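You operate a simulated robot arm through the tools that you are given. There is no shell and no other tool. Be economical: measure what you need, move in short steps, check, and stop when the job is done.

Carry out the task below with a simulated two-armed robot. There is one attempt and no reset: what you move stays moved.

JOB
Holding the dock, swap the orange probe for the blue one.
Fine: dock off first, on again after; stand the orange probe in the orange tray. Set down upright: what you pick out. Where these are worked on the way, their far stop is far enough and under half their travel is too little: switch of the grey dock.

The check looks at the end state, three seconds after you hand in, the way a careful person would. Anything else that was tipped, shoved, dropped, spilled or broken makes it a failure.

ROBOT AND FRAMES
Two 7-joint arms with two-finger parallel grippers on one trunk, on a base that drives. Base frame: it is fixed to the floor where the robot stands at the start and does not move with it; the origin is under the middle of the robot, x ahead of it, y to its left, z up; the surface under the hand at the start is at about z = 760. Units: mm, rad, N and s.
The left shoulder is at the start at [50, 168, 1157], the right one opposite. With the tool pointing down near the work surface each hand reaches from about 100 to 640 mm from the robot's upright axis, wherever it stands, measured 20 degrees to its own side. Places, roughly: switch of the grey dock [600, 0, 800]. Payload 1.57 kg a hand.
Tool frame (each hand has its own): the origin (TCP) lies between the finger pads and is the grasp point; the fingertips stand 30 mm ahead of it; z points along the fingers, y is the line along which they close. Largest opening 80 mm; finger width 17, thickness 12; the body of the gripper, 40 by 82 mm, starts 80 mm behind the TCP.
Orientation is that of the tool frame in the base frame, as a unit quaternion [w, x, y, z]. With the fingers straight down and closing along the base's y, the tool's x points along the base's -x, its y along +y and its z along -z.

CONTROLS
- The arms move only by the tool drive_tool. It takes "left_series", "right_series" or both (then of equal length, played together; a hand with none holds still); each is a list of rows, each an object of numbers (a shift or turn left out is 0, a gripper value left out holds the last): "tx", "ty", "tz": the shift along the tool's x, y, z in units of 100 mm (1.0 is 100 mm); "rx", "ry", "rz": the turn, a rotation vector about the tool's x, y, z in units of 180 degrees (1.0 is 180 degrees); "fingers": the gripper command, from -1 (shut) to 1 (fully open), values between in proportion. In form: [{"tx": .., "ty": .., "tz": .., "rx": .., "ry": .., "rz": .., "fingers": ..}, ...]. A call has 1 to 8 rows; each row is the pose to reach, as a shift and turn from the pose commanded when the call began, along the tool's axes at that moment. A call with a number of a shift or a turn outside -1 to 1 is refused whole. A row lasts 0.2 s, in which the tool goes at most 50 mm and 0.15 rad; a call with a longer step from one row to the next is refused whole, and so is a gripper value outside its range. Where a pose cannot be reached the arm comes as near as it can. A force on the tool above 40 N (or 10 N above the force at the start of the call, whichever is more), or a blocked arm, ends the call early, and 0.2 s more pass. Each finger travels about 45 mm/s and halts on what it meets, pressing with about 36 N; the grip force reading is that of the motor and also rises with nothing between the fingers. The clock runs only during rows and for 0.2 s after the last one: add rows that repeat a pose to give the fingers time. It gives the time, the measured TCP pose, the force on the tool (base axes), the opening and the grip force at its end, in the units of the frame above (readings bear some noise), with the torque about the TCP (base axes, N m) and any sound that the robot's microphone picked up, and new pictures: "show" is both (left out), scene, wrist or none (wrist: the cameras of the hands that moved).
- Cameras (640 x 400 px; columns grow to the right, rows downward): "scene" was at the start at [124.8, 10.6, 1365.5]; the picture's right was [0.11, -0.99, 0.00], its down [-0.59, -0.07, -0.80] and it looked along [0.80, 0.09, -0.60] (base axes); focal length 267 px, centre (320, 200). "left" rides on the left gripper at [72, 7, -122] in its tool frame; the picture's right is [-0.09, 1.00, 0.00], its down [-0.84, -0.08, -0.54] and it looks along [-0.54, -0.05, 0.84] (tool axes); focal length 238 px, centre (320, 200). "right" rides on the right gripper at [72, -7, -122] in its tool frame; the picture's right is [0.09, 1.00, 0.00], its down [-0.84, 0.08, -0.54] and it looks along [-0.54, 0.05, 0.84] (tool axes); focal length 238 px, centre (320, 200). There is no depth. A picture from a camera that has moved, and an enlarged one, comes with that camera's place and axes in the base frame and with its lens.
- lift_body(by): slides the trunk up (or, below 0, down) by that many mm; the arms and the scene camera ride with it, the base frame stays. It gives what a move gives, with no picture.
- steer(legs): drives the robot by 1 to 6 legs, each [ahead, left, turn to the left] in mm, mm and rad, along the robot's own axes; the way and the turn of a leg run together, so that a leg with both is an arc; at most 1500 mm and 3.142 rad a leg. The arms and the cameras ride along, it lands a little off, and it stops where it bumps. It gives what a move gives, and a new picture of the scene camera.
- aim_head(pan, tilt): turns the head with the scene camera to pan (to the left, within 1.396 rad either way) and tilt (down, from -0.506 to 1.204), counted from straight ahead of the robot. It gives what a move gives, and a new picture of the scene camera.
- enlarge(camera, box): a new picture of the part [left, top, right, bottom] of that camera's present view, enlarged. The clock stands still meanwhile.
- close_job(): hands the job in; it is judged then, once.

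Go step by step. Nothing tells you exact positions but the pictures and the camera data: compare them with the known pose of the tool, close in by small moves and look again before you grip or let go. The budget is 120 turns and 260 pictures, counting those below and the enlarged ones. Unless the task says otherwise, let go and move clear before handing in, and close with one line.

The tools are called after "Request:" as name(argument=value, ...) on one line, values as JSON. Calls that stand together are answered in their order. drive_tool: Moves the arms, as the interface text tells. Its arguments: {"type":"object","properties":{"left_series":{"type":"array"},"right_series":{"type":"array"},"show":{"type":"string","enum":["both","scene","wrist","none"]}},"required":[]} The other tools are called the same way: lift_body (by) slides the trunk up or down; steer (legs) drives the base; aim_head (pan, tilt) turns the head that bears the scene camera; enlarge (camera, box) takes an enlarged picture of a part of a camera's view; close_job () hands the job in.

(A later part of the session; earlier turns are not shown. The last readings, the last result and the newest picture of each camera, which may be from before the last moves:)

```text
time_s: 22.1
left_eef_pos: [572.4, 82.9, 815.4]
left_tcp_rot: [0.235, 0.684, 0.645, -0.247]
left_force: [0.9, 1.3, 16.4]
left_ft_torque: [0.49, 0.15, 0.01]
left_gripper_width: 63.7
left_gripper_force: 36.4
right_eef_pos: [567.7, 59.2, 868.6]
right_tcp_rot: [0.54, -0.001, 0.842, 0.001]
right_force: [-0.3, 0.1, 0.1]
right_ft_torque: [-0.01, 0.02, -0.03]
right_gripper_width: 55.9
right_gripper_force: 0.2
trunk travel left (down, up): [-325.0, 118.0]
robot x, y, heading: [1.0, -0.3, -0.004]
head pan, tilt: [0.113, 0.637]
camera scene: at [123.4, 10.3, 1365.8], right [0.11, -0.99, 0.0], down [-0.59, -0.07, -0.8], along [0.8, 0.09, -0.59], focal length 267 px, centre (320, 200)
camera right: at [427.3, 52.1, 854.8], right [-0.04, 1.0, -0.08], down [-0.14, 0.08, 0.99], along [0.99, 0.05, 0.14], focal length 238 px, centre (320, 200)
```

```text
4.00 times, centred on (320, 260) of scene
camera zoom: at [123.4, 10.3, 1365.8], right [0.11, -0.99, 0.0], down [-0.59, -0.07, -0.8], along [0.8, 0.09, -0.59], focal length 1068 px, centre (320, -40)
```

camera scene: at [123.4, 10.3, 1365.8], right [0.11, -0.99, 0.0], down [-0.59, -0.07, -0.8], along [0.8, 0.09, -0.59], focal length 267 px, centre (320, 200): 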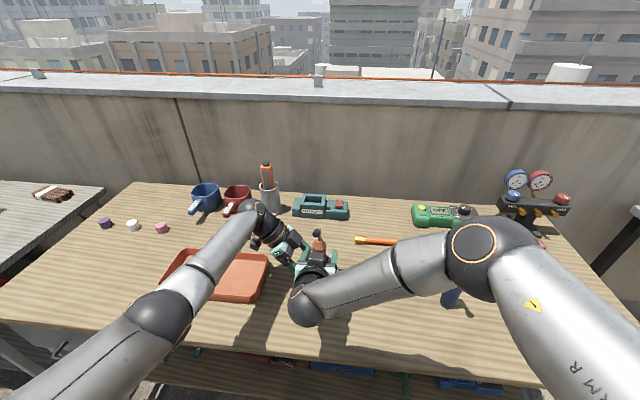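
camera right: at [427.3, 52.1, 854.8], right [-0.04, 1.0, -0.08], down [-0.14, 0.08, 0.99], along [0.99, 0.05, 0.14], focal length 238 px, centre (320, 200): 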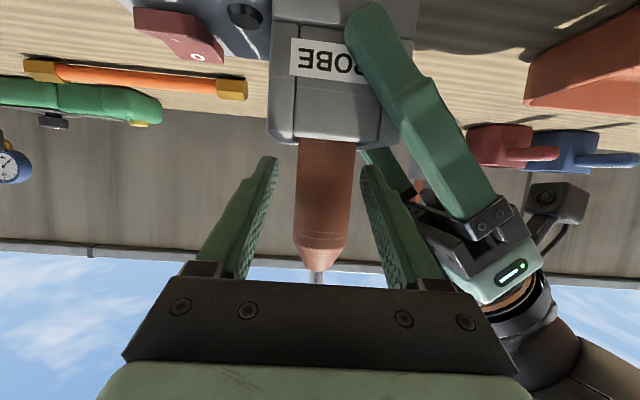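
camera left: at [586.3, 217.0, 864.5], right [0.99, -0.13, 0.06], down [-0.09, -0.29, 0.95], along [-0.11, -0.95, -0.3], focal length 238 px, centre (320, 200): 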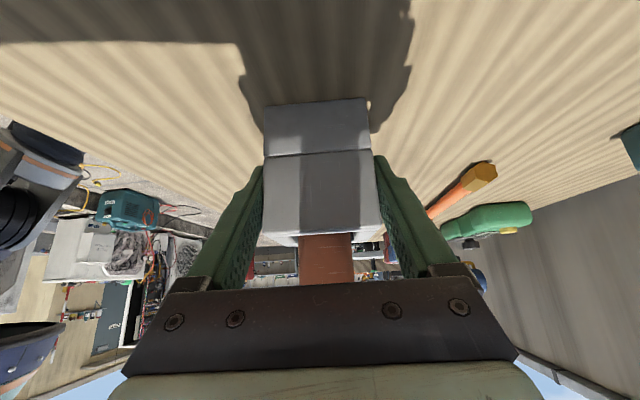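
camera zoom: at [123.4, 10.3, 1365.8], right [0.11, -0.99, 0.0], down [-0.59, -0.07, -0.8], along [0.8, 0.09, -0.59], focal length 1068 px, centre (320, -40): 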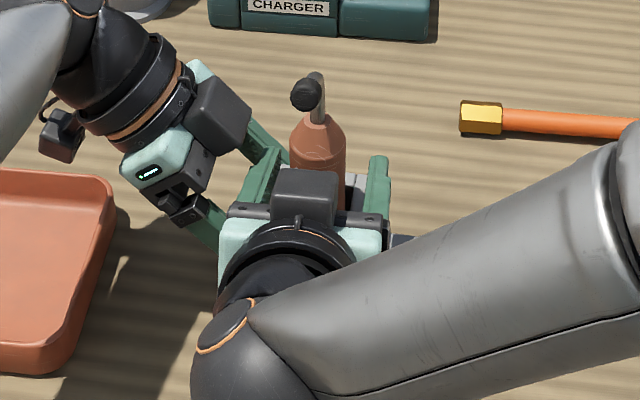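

The probe sits between the pads about 2 mm to the left of centre. I correct and close on it.

Request:
drive_tool(right_series=[{"ty": 0.015, "tz": 0.03, "tx": -0.012}, {"ty": 0.015, "tz": 0.03, "tx": -0.012, "fingers": 0.1}, {"ty": 0.015, "tz": 0.03, "tx": -0.012, "fingers": -1}, {"ty": 0.015, "tz": 0.03, "tx": -0.012, "fingers": -1}, {"ty": 0.015, "tz": 0.03, "tx": -0.012, "fingers": -1}], show="wrist")

```text
time_s: 23.3
left_eef_pos: [571.1, 82.7, 816.0]
left_tcp_rot: [0.234, 0.684, 0.645, -0.248]
left_force: [1.3, 1.5, 16.1]
left_ft_torque: [0.49, 0.14, -0.02]
left_gripper_width: 63.8
left_gripper_force: 36.1
right_eef_pos: [571.4, 61.0, 870.9]
right_tcp_rot: [0.54, -0.001, 0.841, 0.002]
right_force: [1.2, 0.2, 0.1]
right_ft_torque: [-0.04, 0.0, 0.04]
right_gripper_width: 33.1
right_gripper_force: 34.4
trunk travel left (down, up): [-325.0, 118.0]
robot x, y, heading: [-1.2, -0.4, 0.0]
head pan, tilt: [0.113, 0.637]
camera right: at [430.6, 54.1, 854.7], right [-0.04, 1.0, -0.08], down [-0.14, 0.08, 0.99], along [0.99, 0.05, 0.14], focal length 238 px, centre (320, 200)
```

right: 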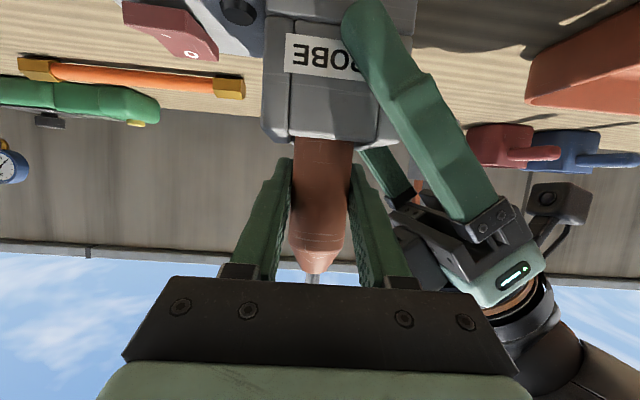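

Gripped at 33 mm. I lift straight up in steps, with the left hand still holding the dock.

Request:
drive_tool(right_series=[{"tx": -0.091, "tz": -0.041}, {"tx": -0.182, "tz": -0.083}, {"tx": -0.272, "tz": -0.124}, {"tx": -0.409, "tz": -0.187}, {"tx": -0.545, "tz": -0.249}, {"tx": -0.681, "tz": -0.311}, {"tx": -0.817, "tz": -0.373}, {"tx": -0.817, "tz": -0.373}])

```text
time_s: 25.1
left_eef_pos: [572.7, 82.6, 815.6]
left_tcp_rot: [0.235, 0.684, 0.645, -0.248]
left_force: [0.4, 1.8, 16.5]
left_ft_torque: [0.36, 0.2, -0.02]
left_gripper_width: 63.7
left_gripper_force: 35.8
right_eef_pos: [572.1, 62.9, 960.4]
right_tcp_rot: [0.539, -0.001, 0.842, 0.002]
right_force: [0.2, 0.3, -1.1]
right_ft_torque: [0.0, 0.01, 0.0]
right_gripper_width: 33.2
right_gripper_force: 36.3
trunk travel left (down, up): [-325.0, 118.0]
robot x, y, heading: [-2.9, 4.2, -0.001]
head pan, tilt: [0.113, 0.637]
camera scene: at [123.5, 10.3, 1365.7], right [0.11, -0.99, 0.0], down [-0.59, -0.07, -0.8], along [0.8, 0.09, -0.59], focal length 267 px, centre (320, 200)
camera right: at [431.2, 54.1, 945.3], right [-0.04, 1.0, -0.08], down [-0.14, 0.08, 0.99], along [0.99, 0.05, 0.14], focal length 238 px, centre (320, 200)
```

scene: 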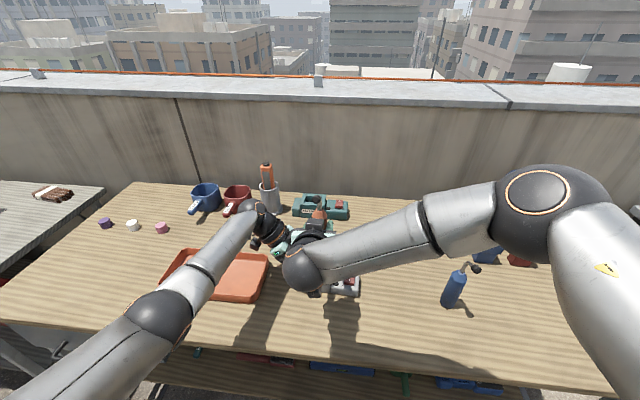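
right: 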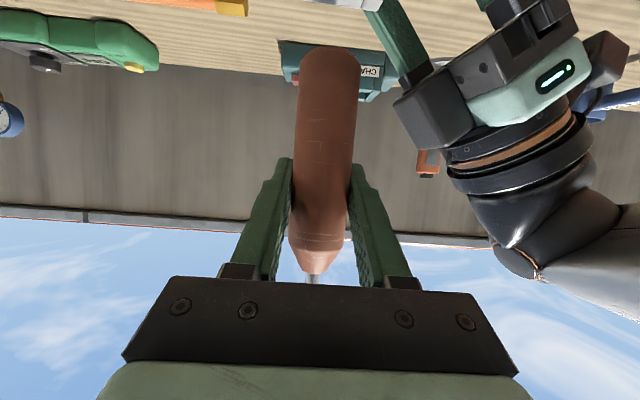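

The orange probe is free and upright, with its base about 73 mm below the TCP. I release the dock with the left hand, back it out along its axis and raise it away to make room.

Request:
drive_tool(left_series=[{"fingers": 1}, {"fingers": 1}, {"fingers": 1}, {"tz": -0.25}, {"tz": -0.5}, {"tz": -0.75}, {"tz": -1.0}, {"tz": -1.0}], show="scene")

Request:
enlarge(camera="scene", box=[250, 210, 390, 310])

```text
time_s: 26.9
left_eef_pos: [576.1, 147.2, 892.0]
left_tcp_rot: [0.234, 0.684, 0.645, -0.249]
left_force: [-0.3, -0.2, 0.5]
left_ft_torque: [0.02, 0.01, 0.03]
left_gripper_width: 79.8
left_gripper_force: 0.1
right_eef_pos: [572.1, 61.5, 958.3]
right_tcp_rot: [0.54, -0.001, 0.842, 0.002]
right_force: [-0.4, 0.7, -1.3]
right_ft_torque: [-0.01, -0.01, -0.02]
right_gripper_width: 33.2
right_gripper_force: 35.5
trunk travel left (down, up): [-325.0, 118.0]
robot x, y, heading: [-0.7, -3.7, 0.002]
head pan, tilt: [0.113, 0.637]
camera scene: at [125.2, 10.5, 1365.5], right [0.11, -0.99, 0.0], down [-0.59, -0.07, -0.8], along [0.8, 0.09, -0.6], focal length 267 px, centre (320, 200)
```

scene: 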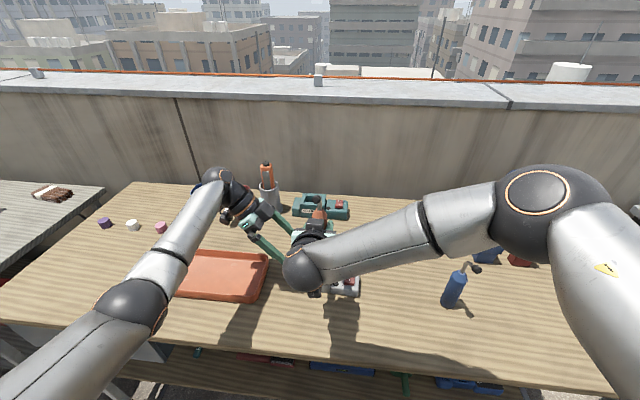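

```text
4.00 times, centred on (320, 260) of scene
camera zoom: at [125.2, 10.5, 1365.5], right [0.11, -0.99, 0.0], down [-0.59, -0.07, -0.8], along [0.8, 0.09, -0.6], focal length 1068 px, centre (320, -40)
```

zoom: 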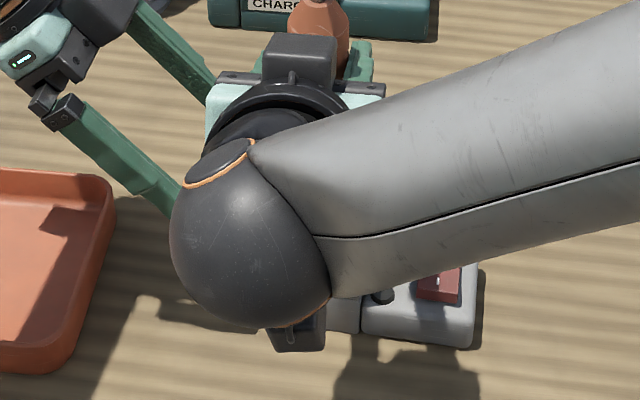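

Next I lift the left hand up, back and to the left, out of the way.

Request:
drive_tool(left_series=[{"tx": -0.06, "ty": -0.1, "tz": -0.24}, {"tx": -0.11, "ty": -0.2, "tz": -0.48}, {"tx": -0.16, "ty": -0.3, "tz": -0.72}, {"tx": -0.22, "ty": -0.43, "tz": -0.96}, {"tx": -0.22, "ty": -0.43, "tz": -0.96}], show="none")

Request:
drive_tool(left_series=[{"tx": 0.1, "ty": -0.2, "tz": -0.2}, {"tx": 0.2, "ty": -0.4, "tz": -0.4}, {"tx": 0.3, "ty": -0.6, "tz": -0.6}, {"tx": 0.4, "ty": -0.8, "tz": -0.8}, {"tx": 0.4, "ty": -0.8, "tz": -0.8}], show="scene")

```text
time_s: 28.1
left_eef_pos: [536.6, 194.9, 980.0]
left_tcp_rot: [0.234, 0.684, 0.645, -0.249]
left_force: [0.3, -0.1, 0.6]
left_ft_torque: [-0.03, -0.02, 0.0]
left_gripper_width: 79.9
left_gripper_force: 0.1
right_eef_pos: [572.9, 61.9, 959.3]
right_tcp_rot: [0.539, -0.001, 0.842, 0.001]
right_force: [0.3, -0.2, -1.3]
right_ft_torque: [0.03, 0.01, 0.0]
right_gripper_width: 33.2
right_gripper_force: 35.8
trunk travel left (down, up): [-325.0, 118.0]
robot x, y, heading: [0.5, -0.8, -0.004]
head pan, tilt: [0.113, 0.637]
```

```text
time_s: 29.3
left_eef_pos: [460.9, 280.9, 1015.5]
left_tcp_rot: [0.233, 0.684, 0.645, -0.249]
left_force: [-0.1, -0.1, -0.6]
left_ft_torque: [-0.03, -0.03, 0.0]
left_gripper_width: 79.9
left_gripper_force: 0.0
right_eef_pos: [572.9, 62.3, 958.7]
right_tcp_rot: [0.539, -0.001, 0.842, 0.002]
right_force: [-0.5, -0.8, -2.0]
right_ft_torque: [0.0, 0.03, -0.01]
right_gripper_width: 33.3
right_gripper_force: 36.1
trunk travel left (down, up): [-325.0, 118.0]
robot x, y, heading: [-0.6, -0.0, -0.001]
head pan, tilt: [0.113, 0.637]
camera scene: at [125.2, 10.4, 1365.5], right [0.11, -0.99, 0.0], down [-0.59, -0.07, -0.8], along [0.8, 0.09, -0.6], focal length 267 px, centre (320, 200)
```

scene: 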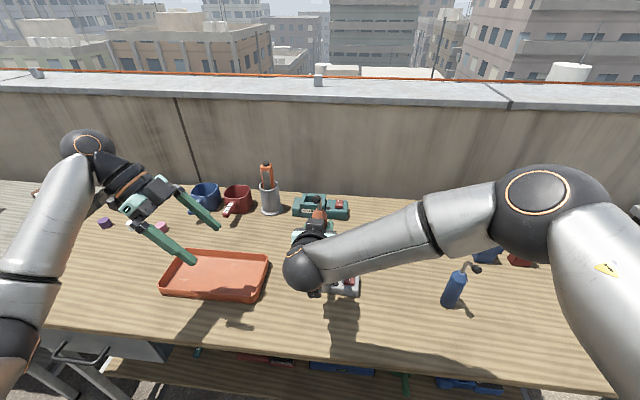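

Everything is clear. I drive 240 mm to the left so that the right hand with the probe comes over the tray.

Request:
steer(legs=[[0, 240, 0]])

Request:
enlarge(camera="right", box=[0, 0, 640, 400])

```text
time_s: 32.0
left_eef_pos: [461.1, 520.1, 1014.9]
left_tcp_rot: [0.234, 0.683, 0.646, -0.248]
left_force: [-0.2, 0.6, 0.1]
left_ft_torque: [0.0, 0.0, 0.0]
left_gripper_width: 80.3
left_gripper_force: 0.1
right_eef_pos: [572.3, 301.7, 959.2]
right_tcp_rot: [0.54, -0.001, 0.842, 0.001]
right_force: [0.3, -0.4, -1.8]
right_ft_torque: [0.0, 0.01, 0.01]
right_gripper_width: 33.1
right_gripper_force: 35.8
trunk travel left (down, up): [-325.0, 118.0]
robot x, y, heading: [0.1, 240.1, 0.004]
head pan, tilt: [0.113, 0.637]
camera scene: at [125.0, 250.5, 1365.5], right [0.11, -0.99, 0.0], down [-0.59, -0.07, -0.8], along [0.8, 0.09, -0.6], focal length 267 px, centre (320, 200)
```

scene: 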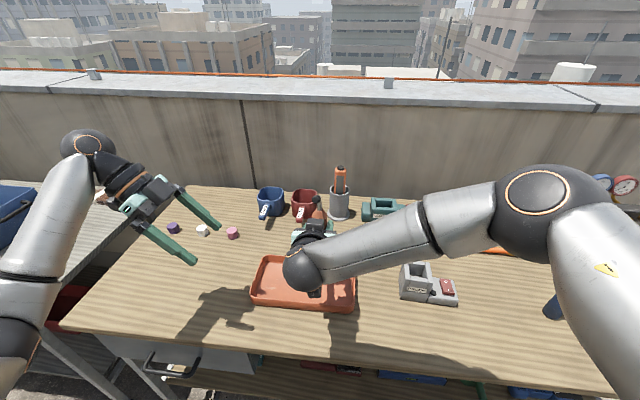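

```text
1.00 times, centred on (320, 200) of right (not enlarged: the box is as wide or as high as the picture)
camera zoom: at [432.1, 294.6, 944.3], right [-0.04, 1.0, -0.08], down [-0.14, 0.08, 0.99], along [0.99, 0.05, 0.14], focal length 238 px, centre (320, 200)
```

zoom: 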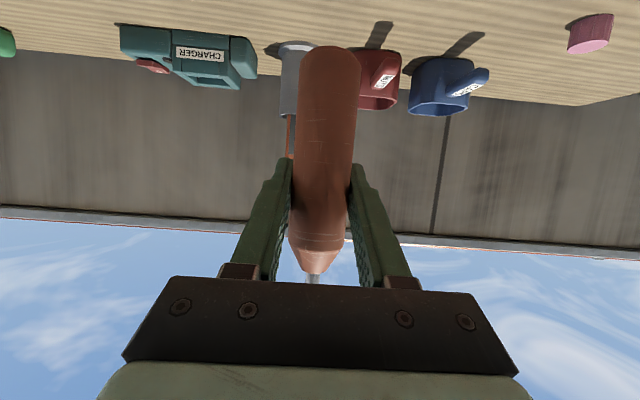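

The probe is above the tray (tray x 474–620, y 215–460). I lower it to just above the tray floor.

Request:
drive_tool(right_series=[{"tx": 0.2, "tz": 0.07}, {"tx": 0.4, "tz": 0.14}, {"tx": 0.6, "tz": 0.21}, {"tx": 0.8, "tz": 0.28}, {"tx": 0.994, "tz": 0.344}, {"tx": 0.994, "tz": 0.344}])

Request:
enlarge(camera="right", box=[220, 0, 440, 140])

```text
time_s: 33.4
left_eef_pos: [461.2, 522.0, 1014.4]
left_tcp_rot: [0.234, 0.683, 0.645, -0.249]
left_force: [0.1, -0.2, -0.1]
left_ft_torque: [0.03, 0.03, 0.01]
left_gripper_width: 80.1
left_gripper_force: 0.0
right_eef_pos: [562.4, 301.9, 854.2]
right_tcp_rot: [0.539, -0.001, 0.842, 0.002]
right_force: [-0.1, -0.7, -2.6]
right_ft_torque: [0.01, -0.02, 0.01]
right_gripper_width: 32.9
right_gripper_force: 35.6
trunk travel left (down, up): [-325.0, 118.0]
robot x, y, heading: [-1.8, 240.4, 0.002]
head pan, tilt: [0.113, 0.637]
camera scene: at [125.0, 250.3, 1365.5], right [0.11, -0.99, 0.0], down [-0.59, -0.07, -0.8], along [0.8, 0.09, -0.6], focal length 267 px, centre (320, 200)
camera right: at [421.7, 294.4, 839.4], right [-0.04, 1.0, -0.08], down [-0.14, 0.08, 0.99], along [0.99, 0.05, 0.14], focal length 238 px, centre (320, 200)
```

scene: 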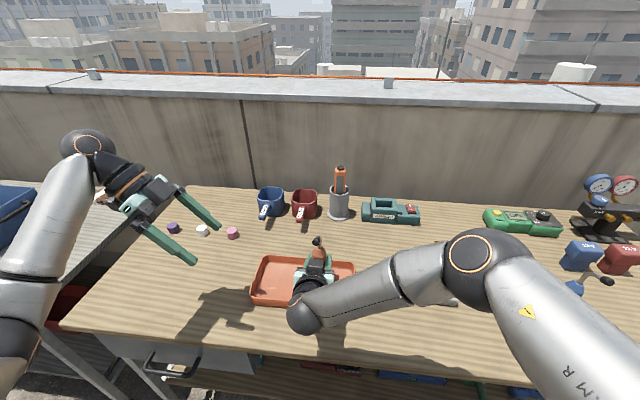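
right: 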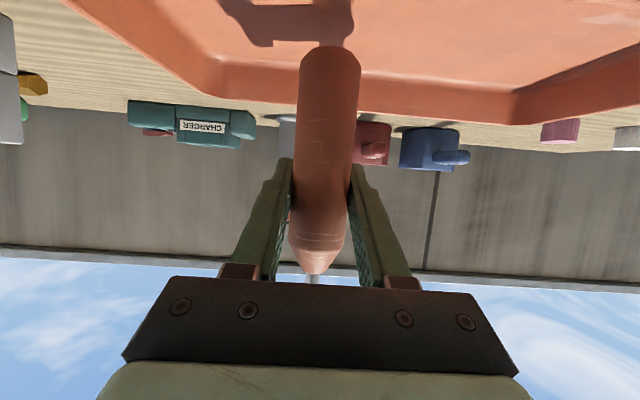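

```text
2.86 times, centred on (330, 70) of right
camera zoom: at [421.7, 294.4, 839.4], right [-0.04, 1.0, -0.08], down [-0.14, 0.08, 0.99], along [0.99, 0.05, 0.14], focal length 681 px, centre (291, 571)
```

zoom: 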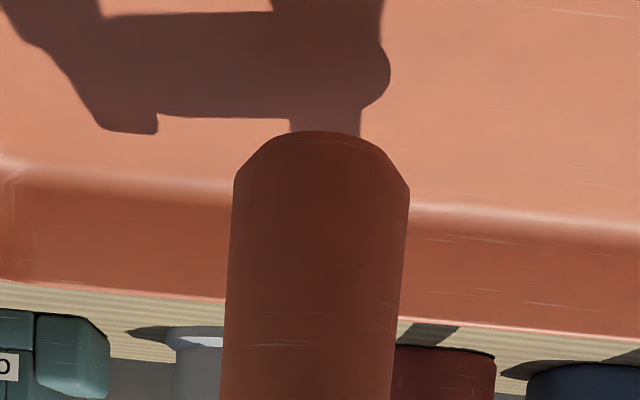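

The base is about 15 mm above the floor. I lower gently.

Request:
drive_tool(right_series=[{"tx": 0.036, "tz": 0.017}, {"tx": 0.073, "tz": 0.033}, {"tx": 0.1, "tz": 0.046}, {"tx": 0.1, "tz": 0.046}], show="wrist")

```text
time_s: 34.4
left_eef_pos: [459.9, 522.2, 1015.6]
left_tcp_rot: [0.234, 0.683, 0.646, -0.248]
left_force: [-0.7, -0.6, -0.3]
left_ft_torque: [0.0, -0.03, -0.02]
left_gripper_width: 80.2
left_gripper_force: 0.2
right_eef_pos: [561.0, 302.1, 842.1]
right_tcp_rot: [0.54, -0.001, 0.842, 0.001]
right_force: [-0.4, 0.0, -1.5]
right_ft_torque: [0.0, -0.04, -0.03]
right_gripper_width: 33.1
right_gripper_force: 36.0
trunk travel left (down, up): [-325.0, 118.0]
robot x, y, heading: [-1.0, 239.7, 0.002]
head pan, tilt: [0.113, 0.637]
camera right: at [421.7, 294.5, 828.4], right [-0.04, 1.0, -0.08], down [-0.14, 0.08, 0.99], along [0.99, 0.05, 0.14], focal length 238 px, centre (320, 200)
```

right: 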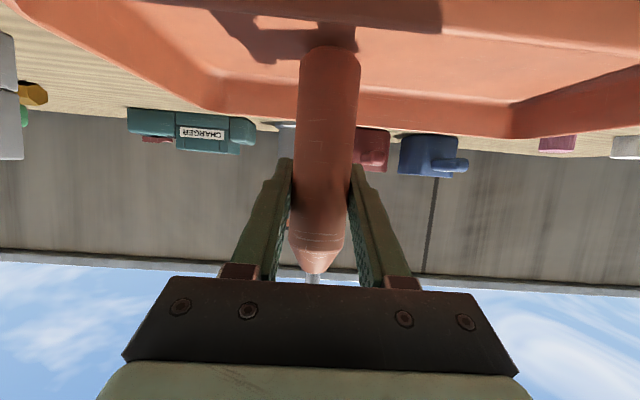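

Request:
drive_tool(right_series=[{"tx": 0.018, "tz": 0.008}, {"tx": 0.036, "tz": 0.017}, {"tx": 0.036, "tz": 0.017}], show="none")

Request:
drive_tool(right_series=[{"tx": 0.018, "tz": 0.008}, {"tx": 0.027, "tz": 0.012}, {"tx": 0.027, "tz": 0.012}], show="wrist")

```text
time_s: 35.2
left_eef_pos: [459.7, 522.5, 1015.5]
left_tcp_rot: [0.234, 0.683, 0.646, -0.249]
left_force: [-0.9, -0.1, 0.0]
left_ft_torque: [0.05, -0.01, 0.01]
left_gripper_width: 79.9
left_gripper_force: 0.0
right_eef_pos: [562.9, 301.7, 839.7]
right_tcp_rot: [0.539, -0.001, 0.842, 0.002]
right_force: [-0.6, -0.9, -2.6]
right_ft_torque: [0.01, 0.01, 0.01]
right_gripper_width: 32.9
right_gripper_force: 36.3
trunk travel left (down, up): [-325.0, 118.0]
robot x, y, heading: [1.2, 238.4, -0.003]
head pan, tilt: [0.113, 0.637]
```

```text
time_s: 36.0
left_eef_pos: [459.0, 521.3, 1015.0]
left_tcp_rot: [0.234, 0.683, 0.646, -0.249]
left_force: [0.3, 0.4, -0.5]
left_ft_torque: [0.01, 0.0, 0.01]
left_gripper_width: 80.1
left_gripper_force: 0.1
right_eef_pos: [562.2, 301.7, 837.2]
right_tcp_rot: [0.541, -0.001, 0.841, 0.002]
right_force: [-2.6, -0.1, 4.7]
right_ft_torque: [0.01, 0.12, 0.04]
right_gripper_width: 33.0
right_gripper_force: 36.2
trunk travel left (down, up): [-325.0, 118.0]
robot x, y, heading: [1.0, 239.1, -0.003]
head pan, tilt: [0.113, 0.637]
camera right: at [421.8, 294.8, 822.6], right [-0.04, 1.0, -0.08], down [-0.14, 0.08, 0.99], along [0.99, 0.05, 0.14], focal length 238 px, centre (320, 200)
```

right: 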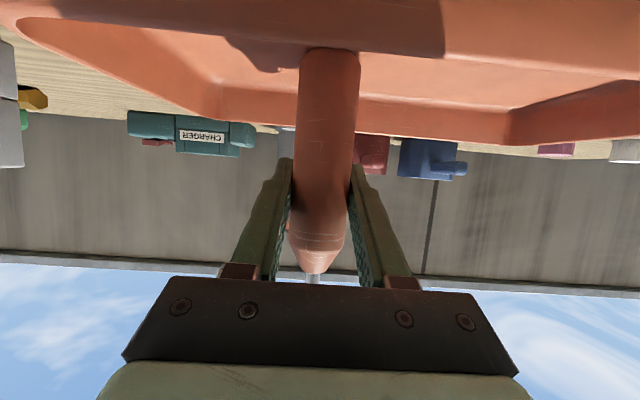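

It is on the floor of the tray (contact about 5 N). I open the fingers and back off horizontally.

Request:
drive_tool(right_series=[{"fingers": -0.1}, {"fingers": 0.4}, {"fingers": 0.5}, {"fingers": 0.5}, {"tz": -0.25, "tx": 0.1}, {"tz": -0.5, "tx": 0.21}, {"tz": -0.8, "tx": 0.33}, {"tz": -0.98, "tx": 0.38}])

```text
time_s: 37.8
left_eef_pos: [460.4, 520.3, 1014.9]
left_tcp_rot: [0.235, 0.683, 0.646, -0.248]
left_force: [-0.4, 0.2, -0.9]
left_ft_torque: [0.0, -0.02, 0.0]
left_gripper_width: 79.8
left_gripper_force: 0.2
right_eef_pos: [458.3, 301.6, 842.4]
right_tcp_rot: [0.539, -0.001, 0.842, 0.001]
right_force: [-0.2, -0.3, -0.1]
right_ft_torque: [-0.01, 0.01, 0.01]
right_gripper_width: 60.2
right_gripper_force: 0.0
trunk travel left (down, up): [-325.0, 118.0]
robot x, y, heading: [-1.3, 240.5, -0.002]
head pan, tilt: [0.113, 0.637]
camera scene: at [124.7, 250.3, 1365.5], right [0.11, -0.99, 0.0], down [-0.59, -0.07, -0.8], along [0.8, 0.09, -0.6], focal length 267 px, centre (320, 200)
camera right: at [316.5, 293.7, 828.6], right [-0.04, 1.0, -0.08], down [-0.14, 0.08, 0.99], along [0.99, 0.05, 0.14], focal length 238 px, centre (320, 200)
```

scene: 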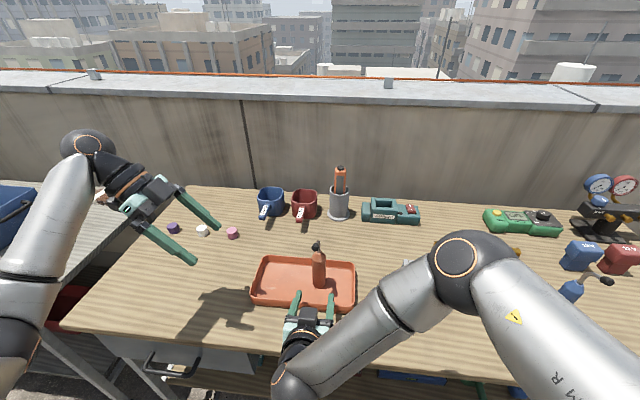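
right: 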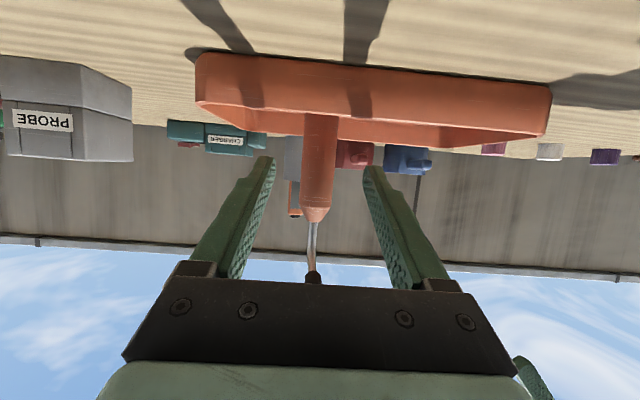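

The orange probe stands in the tray. I raise the right hand and drive back to the right.

Request:
drive_tool(right_series=[{"tx": -0.2, "tz": -0.12}, {"tx": -0.4, "tz": -0.24}, {"tx": -0.6, "tz": -0.36}, {"tx": -0.8, "tz": -0.48}, {"tx": -1.0, "tz": -0.6}], show="none")

Request:
steer(legs=[[0, -240, 0]])

Request:
enlarge(camera="scene", box=[410, 220, 530, 320])

Request:
enlarge(camera="scene", box=[150, 210, 390, 330])

```text
time_s: 39.0
left_eef_pos: [460.4, 521.4, 1015.5]
left_tcp_rot: [0.234, 0.683, 0.646, -0.249]
left_force: [-0.1, -0.8, 1.7]
left_ft_torque: [0.05, -0.03, 0.01]
left_gripper_width: 79.9
left_gripper_force: 0.1
right_eef_pos: [444.3, 301.5, 958.9]
right_tcp_rot: [0.54, -0.001, 0.841, 0.002]
right_force: [0.7, -0.2, -0.1]
right_ft_torque: [-0.06, 0.01, 0.0]
right_gripper_width: 59.7
right_gripper_force: 0.0
trunk travel left (down, up): [-325.0, 118.0]
robot x, y, heading: [-0.6, 243.5, 0.004]
head pan, tilt: [0.113, 0.637]
```

```text
time_s: 41.8
left_eef_pos: [460.6, 277.8, 1015.3]
left_tcp_rot: [0.233, 0.684, 0.645, -0.248]
left_force: [1.0, -0.1, 0.4]
left_ft_torque: [0.0, 0.02, -0.02]
left_gripper_width: 80.1
left_gripper_force: 0.0
right_eef_pos: [444.7, 58.0, 959.0]
right_tcp_rot: [0.539, -0.001, 0.842, 0.001]
right_force: [0.0, -0.6, -0.4]
right_ft_torque: [0.01, 0.01, -0.02]
right_gripper_width: 60.0
right_gripper_force: 0.0
trunk travel left (down, up): [-325.0, 118.0]
robot x, y, heading: [1.1, -2.6, 0.0]
head pan, tilt: [0.113, 0.637]
camera scene: at [124.7, 7.9, 1365.5], right [0.11, -0.99, 0.0], down [-0.59, -0.07, -0.8], along [0.8, 0.09, -0.6], focal length 267 px, centre (320, 200)
```

scene: 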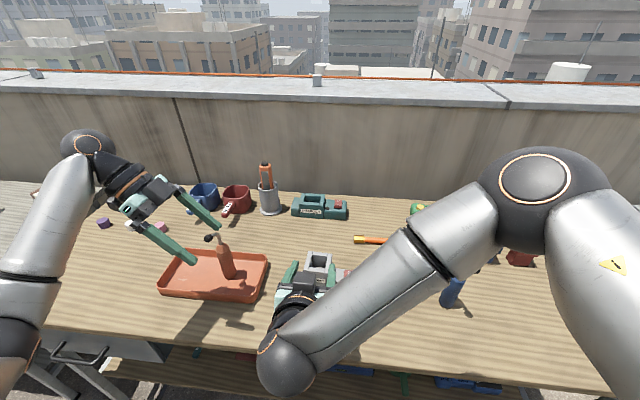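

```text
4.00 times, centred on (470, 270) of scene
camera zoom: at [124.7, 7.9, 1365.5], right [0.11, -0.99, 0.0], down [-0.59, -0.07, -0.8], along [0.8, 0.09, -0.6], focal length 1068 px, centre (-280, -80)
```

zoom: 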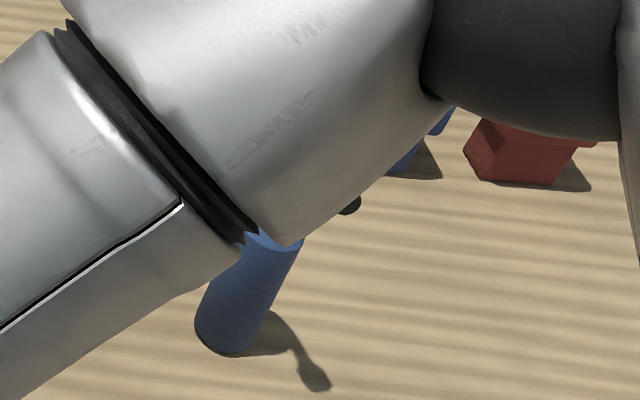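

```text
2.67 times, centred on (270, 270) of scene
camera zoom: at [124.7, 7.9, 1365.5], right [0.11, -0.99, 0.0], down [-0.59, -0.07, -0.8], along [0.8, 0.09, -0.6], focal length 712 px, centre (453, 13)
```

zoom: 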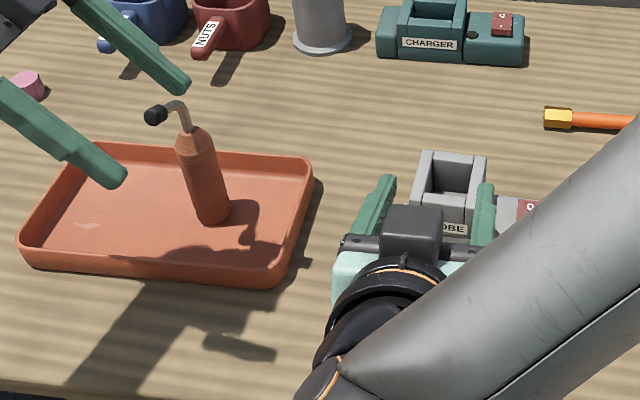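

The orange probe stands upright in the tray. Now I take the right hand over to the blue probe, staying well in front of it.

Request:
drive_tool(right_series=[{"ty": -0.33}, {"ty": -0.66}, {"ty": -1.0}, {"ty": -1.0}], show="none")

Request:
drive_tool(right_series=[{"ty": -0.33}, {"ty": -0.66}, {"ty": -1.0}, {"ty": -1.0}], show="none")

Request:
drive_tool(right_series=[{"ty": -0.33}, {"ty": -0.66}, {"ty": -1.0}, {"ty": -1.0}])

Request:
enlarge(camera="scene", box=[410, 220, 530, 320])

```text
time_s: 42.8
left_eef_pos: [460.0, 278.4, 1015.3]
left_tcp_rot: [0.233, 0.685, 0.644, -0.249]
left_force: [0.9, -0.3, 0.3]
left_ft_torque: [0.0, -0.02, 0.02]
left_gripper_width: 80.0
left_gripper_force: 0.1
right_eef_pos: [445.1, -42.5, 959.3]
right_tcp_rot: [0.539, 0.0, 0.842, 0.001]
right_force: [-0.6, 1.0, -0.5]
right_ft_torque: [-0.02, -0.03, 0.0]
right_gripper_width: 59.6
right_gripper_force: 0.0
trunk travel left (down, up): [-325.0, 118.0]
robot x, y, heading: [1.7, -0.1, 0.001]
head pan, tilt: [0.113, 0.637]
```

```text
time_s: 43.8
left_eef_pos: [460.9, 278.2, 1014.9]
left_tcp_rot: [0.233, 0.685, 0.644, -0.249]
left_force: [0.4, 0.1, 0.9]
left_ft_torque: [-0.02, -0.01, -0.02]
left_gripper_width: 80.0
left_gripper_force: 0.0
right_eef_pos: [446.1, -140.8, 958.3]
right_tcp_rot: [0.539, 0.0, 0.842, 0.001]
right_force: [0.0, -0.4, 0.6]
right_ft_torque: [0.0, 0.0, -0.02]
right_gripper_width: 60.1
right_gripper_force: 0.0
trunk travel left (down, up): [-325.0, 118.0]
robot x, y, heading: [0.4, 0.6, 0.0]
head pan, tilt: [0.113, 0.637]
```

```text
time_s: 44.8
left_eef_pos: [461.9, 278.3, 1015.4]
left_tcp_rot: [0.233, 0.684, 0.645, -0.249]
left_force: [-0.1, -0.4, -0.2]
left_ft_torque: [-0.02, 0.0, -0.02]
left_gripper_width: 79.7
left_gripper_force: 0.1
right_eef_pos: [455.4, -183.5, 1005.8]
right_tcp_rot: [0.538, 0.001, 0.843, -0.001]
right_force: [-0.1, 0.3, 0.9]
right_ft_torque: [-0.02, -0.02, -0.02]
right_gripper_width: 60.1
right_gripper_force: 0.0
right hand out of reach, approached as far as the arm can: row 1, 2, 3, 4
trunk travel left (down, up): [-325.0, 118.0]
robot x, y, heading: [3.3, -2.8, -0.003]
head pan, tilt: [0.113, 0.637]
camera scene: at [124.9, 8.4, 1365.5], right [0.11, -0.99, 0.0], down [-0.59, -0.07, -0.8], along [0.8, 0.09, -0.6], focal length 267 px, centre (320, 200)
camera right: at [314.3, -190.1, 992.3], right [-0.04, 1.0, -0.08], down [-0.14, 0.08, 0.99], along [0.99, 0.05, 0.13], focal length 238 px, centre (320, 200)
```

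scene: 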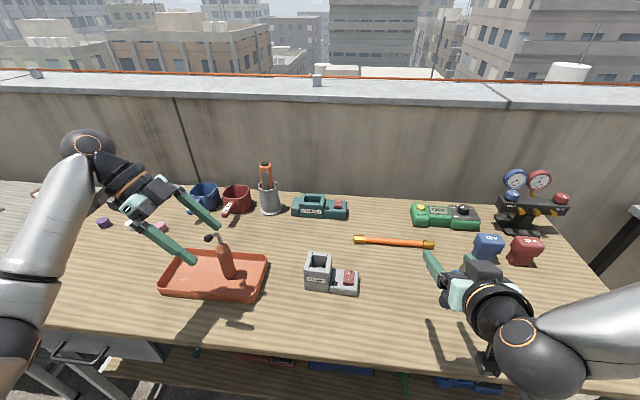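
right: 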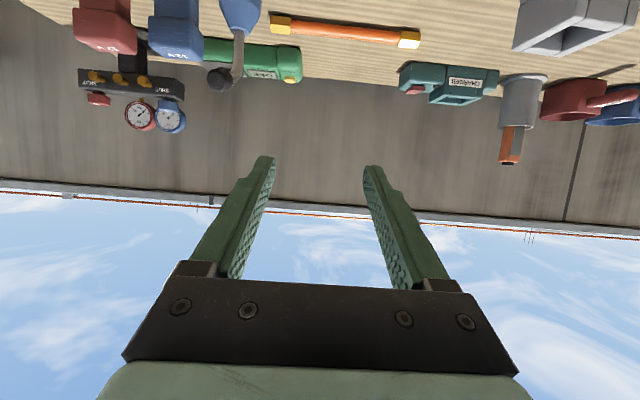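

```text
4.00 times, centred on (470, 270) of scene
camera zoom: at [124.9, 8.4, 1365.5], right [0.11, -0.99, 0.0], down [-0.59, -0.07, -0.8], along [0.8, 0.09, -0.6], focal length 1068 px, centre (-280, -80)
```

zoom: 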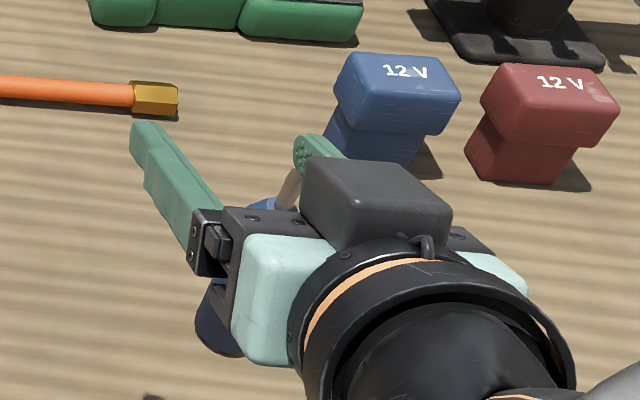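

That spot is too close to the shoulder in this hand pose, so I bring the hand back to the middle and drive the base right instead.

Request:
drive_tool(right_series=[{"ty": 0.33}, {"ty": 0.66}, {"ty": 1.0}, {"ty": 1.0}], show="none")

Request:
steer(legs=[[0, -230, 0]])

Request:
enlarge(camera="scene", box=[280, 200, 440, 320])

Request:
enlarge(camera="right", box=[0, 0, 640, 400])

```text
time_s: 45.8
left_eef_pos: [461.7, 278.7, 1016.2]
left_tcp_rot: [0.234, 0.684, 0.645, -0.249]
left_force: [0.0, -0.7, -0.3]
left_ft_torque: [0.06, 0.01, 0.0]
left_gripper_width: 80.1
left_gripper_force: 0.1
right_eef_pos: [454.2, -82.3, 1008.1]
right_tcp_rot: [0.54, 0.0, 0.842, 0.0]
right_force: [0.2, 0.6, 1.0]
right_ft_torque: [0.0, -0.01, 0.0]
right_gripper_width: 60.0
right_gripper_force: 0.0
trunk travel left (down, up): [-325.0, 118.0]
robot x, y, heading: [1.4, -1.5, -0.004]
head pan, tilt: [0.113, 0.637]
```

```text
time_s: 48.4
left_eef_pos: [459.8, 48.3, 1015.7]
left_tcp_rot: [0.234, 0.684, 0.646, -0.248]
left_force: [0.6, -1.1, 0.4]
left_ft_torque: [0.01, -0.01, -0.01]
left_gripper_width: 79.9
left_gripper_force: 0.0
right_eef_pos: [454.9, -313.7, 1007.6]
right_tcp_rot: [0.54, 0.0, 0.842, 0.001]
right_force: [0.4, -0.3, 0.4]
right_ft_torque: [0.02, -0.02, 0.01]
right_gripper_width: 60.1
right_gripper_force: 0.1
trunk travel left (down, up): [-325.0, 118.0]
robot x, y, heading: [-1.3, -235.7, 0.004]
head pan, tilt: [0.113, 0.637]
camera scene: at [124.4, -222.7, 1365.5], right [0.11, -0.99, 0.0], down [-0.59, -0.07, -0.8], along [0.8, 0.09, -0.6], focal length 267 px, centre (320, 200)
```

scene: 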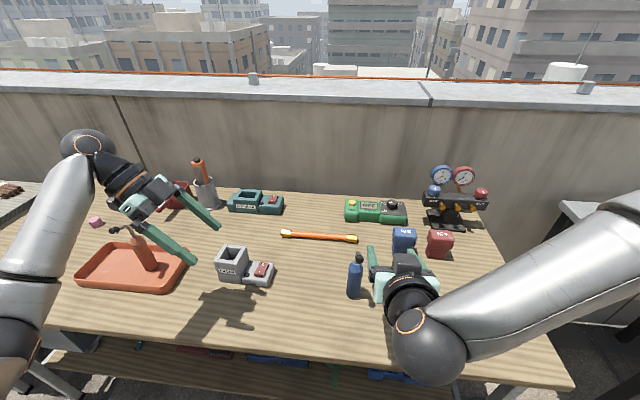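

```text
3.33 times, centred on (360, 260) of scene
camera zoom: at [124.4, -222.7, 1365.5], right [0.11, -0.99, 0.0], down [-0.59, -0.07, -0.8], along [0.8, 0.09, -0.6], focal length 890 px, centre (187, 0)
```

zoom: 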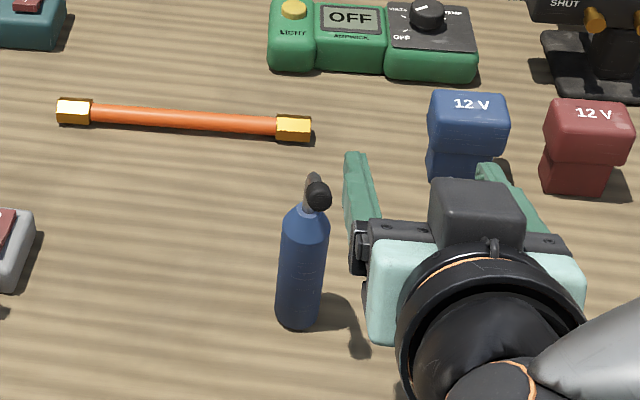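

```text
1.00 times, centred on (320, 200) of right (not enlarged: the box is as wide or as high as the picture)
camera zoom: at [314.3, -320.8, 992.0], right [-0.04, 1.0, -0.08], down [-0.14, 0.08, 0.99], along [0.99, 0.05, 0.14], focal length 238 px, centre (320, 200)
```

zoom: 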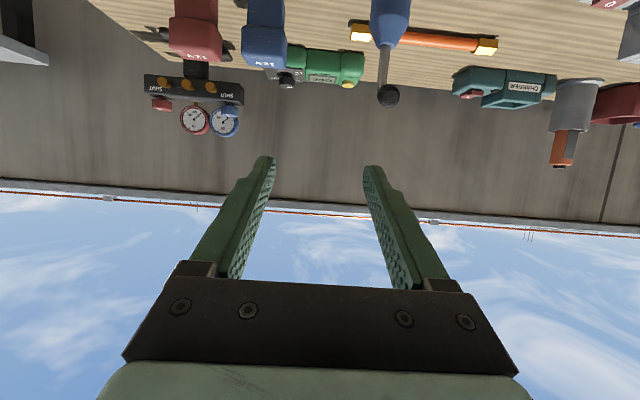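

The blue probe is at about [547, -260], its neck bent towards me. I lower the right hand in front of it.

Request:
drive_tool(right_series=[{"tx": 0.2, "tz": 0.05, "ty": 0.2}, {"tx": 0.45, "tz": 0.12, "ty": 0.4}, {"tx": 0.7, "tz": 0.2, "ty": 0.54}, {"tx": 0.9, "tz": 0.28, "ty": 0.54}, {"tx": 0.9, "tz": 0.28, "ty": 0.54}], show="none")

Request:
drive_tool(right_series=[{"tx": 0.25, "tz": 0.1}, {"tx": 0.5, "tz": 0.2}, {"tx": 0.7, "tz": 0.28}, {"tx": 0.7, "tz": 0.28}])

Request:
enlarge(camera="scene", box=[280, 200, 440, 320])

```text
time_s: 49.6
left_eef_pos: [459.9, 47.4, 1015.2]
left_tcp_rot: [0.233, 0.684, 0.645, -0.249]
left_force: [0.5, 0.7, 0.2]
left_ft_torque: [-0.03, -0.01, 0.01]
left_gripper_width: 80.4
left_gripper_force: 0.1
right_eef_pos: [442.0, -260.4, 913.0]
right_tcp_rot: [0.54, 0.0, 0.842, 0.001]
right_force: [-1.3, 0.0, -0.5]
right_ft_torque: [0.03, 0.01, 0.01]
right_gripper_width: 60.2
right_gripper_force: 0.1
trunk travel left (down, up): [-325.0, 118.0]
robot x, y, heading: [1.5, -229.5, -0.006]
head pan, tilt: [0.113, 0.637]
```

```text
time_s: 50.6
left_eef_pos: [459.9, 48.3, 1015.6]
left_tcp_rot: [0.234, 0.683, 0.645, -0.248]
left_force: [0.4, -0.1, 0.1]
left_ft_torque: [0.02, -0.01, 0.03]
left_gripper_width: 80.0
left_gripper_force: 0.1
right_eef_pos: [438.2, -259.7, 837.4]
right_tcp_rot: [0.54, 0.001, 0.842, 0.0]
right_force: [-1.1, 0.7, 0.3]
right_ft_torque: [0.04, 0.0, 0.01]
right_gripper_width: 60.0
right_gripper_force: 0.0
trunk travel left (down, up): [-325.0, 118.0]
robot x, y, heading: [2.1, -232.9, -0.001]
head pan, tilt: [0.113, 0.637]
camera scene: at [124.4, -222.5, 1365.5], right [0.11, -0.99, 0.0], down [-0.59, -0.07, -0.8], along [0.8, 0.09, -0.6], focal length 267 px, centre (320, 200)
camera right: at [298.0, -266.7, 823.1], right [-0.04, 1.0, -0.08], down [-0.14, 0.08, 0.99], along [0.99, 0.05, 0.14], focal length 238 px, centre (320, 200)
```

scene: 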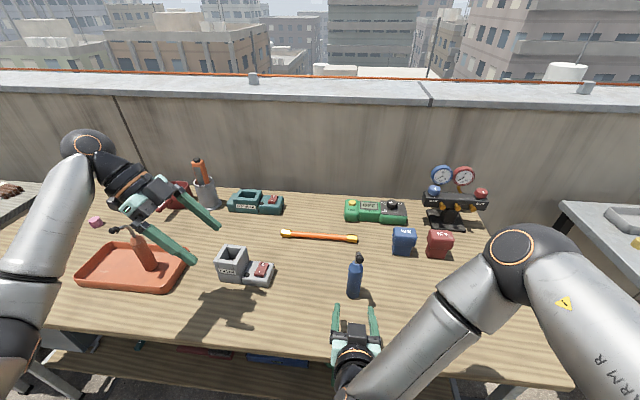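
right: 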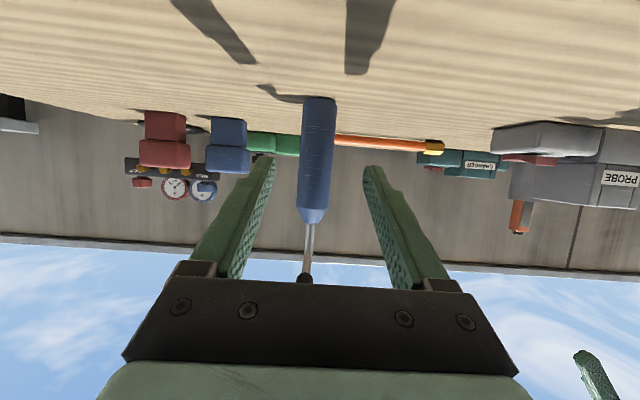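

```text
3.33 times, centred on (360, 260) of scene
camera zoom: at [124.4, -222.5, 1365.5], right [0.11, -0.99, 0.0], down [-0.59, -0.07, -0.8], along [0.8, 0.09, -0.6], focal length 890 px, centre (187, 0)
```

zoom: 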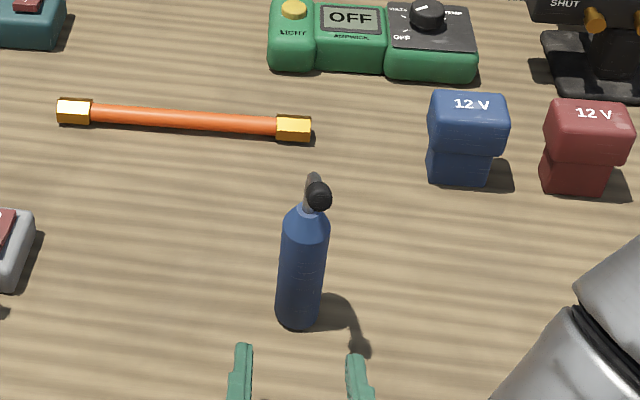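

The probe is at y ≈ -262. I shift 2 mm and advance around it.

Request:
drive_tool(right_series=[{"ty": -0.022}, {"tz": 0.25, "tx": -0.11, "ty": -0.022}, {"tz": 0.5, "tx": -0.22, "ty": -0.022}, {"tz": 0.75, "tx": -0.33, "ty": -0.022}, {"tz": 0.99, "tx": -0.44, "ty": -0.022}, {"tz": 0.99, "tx": -0.44, "ty": -0.022}])

```text
time_s: 52.0
left_eef_pos: [461.2, 47.2, 1015.3]
left_tcp_rot: [0.234, 0.684, 0.645, -0.248]
left_force: [-0.1, 0.5, 0.9]
left_ft_torque: [0.05, -0.05, -0.03]
left_gripper_width: 80.2
left_gripper_force: 0.0
right_eef_pos: [547.3, -260.5, 837.6]
right_tcp_rot: [0.539, -0.001, 0.842, 0.001]
right_force: [-0.2, 0.6, 1.0]
right_ft_torque: [-0.03, -0.04, 0.01]
right_gripper_width: 60.0
right_gripper_force: 0.0
trunk travel left (down, up): [-325.0, 118.0]
robot x, y, heading: [0.1, -230.8, -0.003]
head pan, tilt: [0.113, 0.637]
camera scene: at [124.4, -222.5, 1365.5], right [0.11, -0.99, 0.0], down [-0.59, -0.07, -0.8], along [0.8, 0.09, -0.6], focal length 267 px, centre (320, 200)
camera right: at [406.4, -268.5, 822.1], right [-0.04, 1.0, -0.08], down [-0.14, 0.08, 0.99], along [0.99, 0.05, 0.14], focal length 238 px, centre (320, 200)
```

scene: 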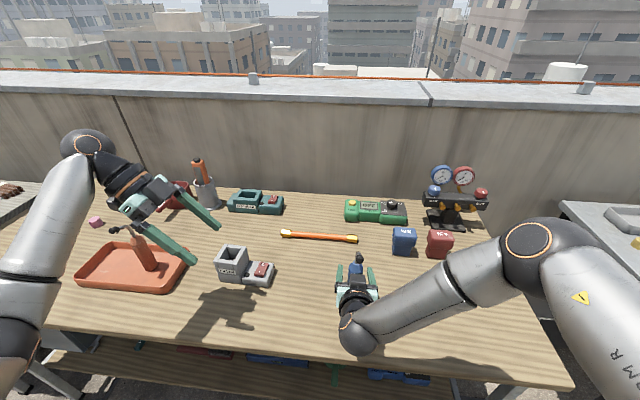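
right: 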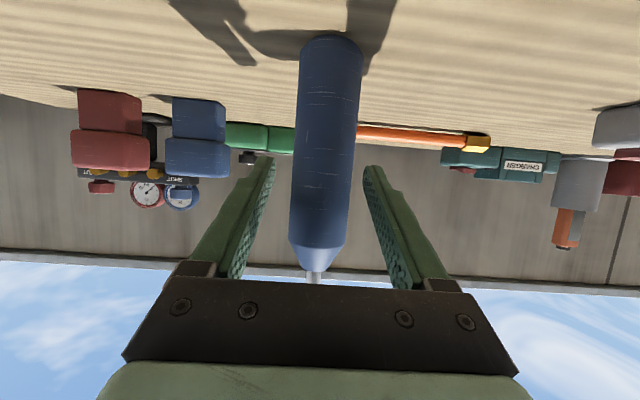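

The blue probe is centred between the pads. I close.

Request:
drive_tool(right_series=[{"ty": 0.01, "fingers": 0.1}, {"ty": 0.01, "fingers": -0.1}, {"ty": 0.01, "fingers": -1}, {"ty": 0.01, "fingers": -1}, {"ty": 0.01, "fingers": -1}], show="wrist")

```text
time_s: 53.2
left_eef_pos: [460.8, 48.9, 1015.1]
left_tcp_rot: [0.233, 0.684, 0.645, -0.249]
left_force: [-0.4, 0.0, 0.2]
left_ft_torque: [-0.02, 0.01, 0.02]
left_gripper_width: 80.0
left_gripper_force: 0.1
right_eef_pos: [546.4, -260.6, 837.8]
right_tcp_rot: [0.54, 0.001, 0.842, 0.0]
right_force: [0.5, -0.7, -0.4]
right_ft_torque: [0.01, -0.07, -0.02]
right_gripper_width: 33.2
right_gripper_force: 35.8
trunk travel left (down, up): [-325.0, 118.0]
robot x, y, heading: [-0.8, -230.2, -0.0]
head pan, tilt: [0.113, 0.637]
camera right: at [406.5, -267.7, 822.0], right [-0.04, 1.0, -0.08], down [-0.14, 0.08, 0.99], along [0.99, 0.05, 0.14], focal length 238 px, centre (320, 200)
```

right: 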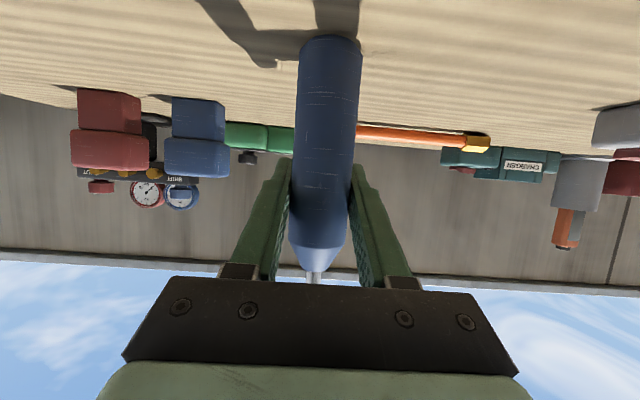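

Gripped. I lift it well clear.

Request:
drive_tool(right_series=[{"tx": -0.2, "tz": -0.091}, {"tx": -0.4, "tz": -0.183}, {"tx": -0.6, "tz": -0.274}, {"tx": -0.8, "tz": -0.365}, {"tx": -0.98, "tz": -0.447}, {"tx": -0.98, "tz": -0.447}], show="none")

Request:
drive_tool(right_series=[{"tx": -0.15, "tz": -0.068}, {"tx": -0.3, "tz": -0.137}, {"tx": -0.4, "tz": -0.183}, {"tx": -0.4, "tz": -0.183}], show="wrist")

Request:
steer(legs=[[0, 232, 0]])

```text
time_s: 54.6
left_eef_pos: [460.0, 47.1, 1015.0]
left_tcp_rot: [0.233, 0.684, 0.645, -0.248]
left_force: [-0.6, -0.5, -0.5]
left_ft_torque: [-0.01, 0.01, 0.01]
left_gripper_width: 79.8
left_gripper_force: 0.0
right_eef_pos: [547.6, -260.0, 944.9]
right_tcp_rot: [0.54, 0.0, 0.842, 0.0]
right_force: [-0.6, 0.0, -1.5]
right_ft_torque: [0.0, -0.04, 0.0]
right_gripper_width: 32.9
right_gripper_force: 36.1
trunk travel left (down, up): [-325.0, 118.0]
robot x, y, heading: [0.3, -233.7, -0.003]
head pan, tilt: [0.113, 0.637]
```

```text
time_s: 55.6
left_eef_pos: [460.5, 47.8, 1014.1]
left_tcp_rot: [0.234, 0.683, 0.646, -0.248]
left_force: [-0.4, 0.5, 0.0]
left_ft_torque: [-0.03, 0.01, 0.0]
left_gripper_width: 80.1
left_gripper_force: 0.0
right_eef_pos: [547.9, -259.9, 988.4]
right_tcp_rot: [0.539, -0.001, 0.843, 0.002]
right_force: [-0.1, -0.7, -3.1]
right_ft_torque: [0.01, 0.04, -0.02]
right_gripper_width: 33.3
right_gripper_force: 36.1
trunk travel left (down, up): [-325.0, 118.0]
robot x, y, heading: [-0.3, -228.6, 0.001]
head pan, tilt: [0.113, 0.637]
camera right: at [407.0, -267.7, 973.6], right [-0.04, 1.0, -0.08], down [-0.14, 0.08, 0.99], along [0.99, 0.05, 0.14], focal length 238 px, centre (320, 200)
```

right: 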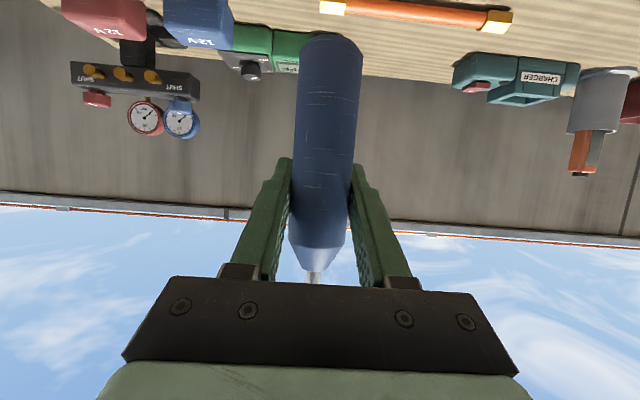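

```text
time_s: 58.2
left_eef_pos: [460.7, 282.8, 1014.8]
left_tcp_rot: [0.234, 0.684, 0.645, -0.249]
left_force: [-0.1, 0.5, -0.5]
left_ft_torque: [0.03, 0.03, -0.01]
left_gripper_width: 79.6
left_gripper_force: 0.0
right_eef_pos: [547.6, -26.7, 988.9]
right_tcp_rot: [0.539, -0.001, 0.842, 0.001]
right_force: [-0.1, 0.1, -2.7]
right_ft_torque: [-0.03, 0.02, 0.02]
right_gripper_width: 33.4
right_gripper_force: 36.1
trunk travel left (down, up): [-325.0, 118.0]
robot x, y, heading: [1.5, 0.3, 0.001]
head pan, tilt: [0.113, 0.637]
camera scene: at [124.8, 11.3, 1365.5], right [0.11, -0.99, 0.0], down [-0.59, -0.07, -0.8], along [0.8, 0.09, -0.6], focal length 267 px, centre (320, 200)
```

scene: 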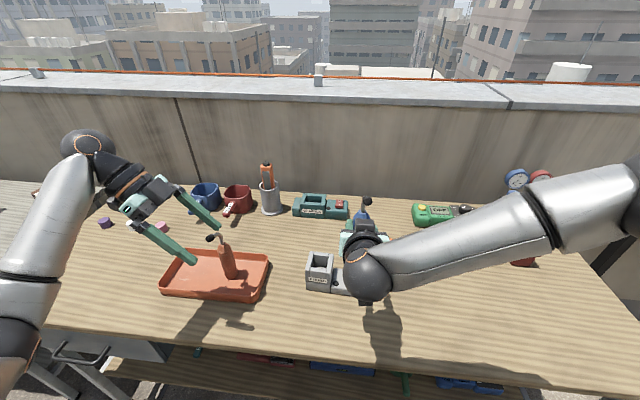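

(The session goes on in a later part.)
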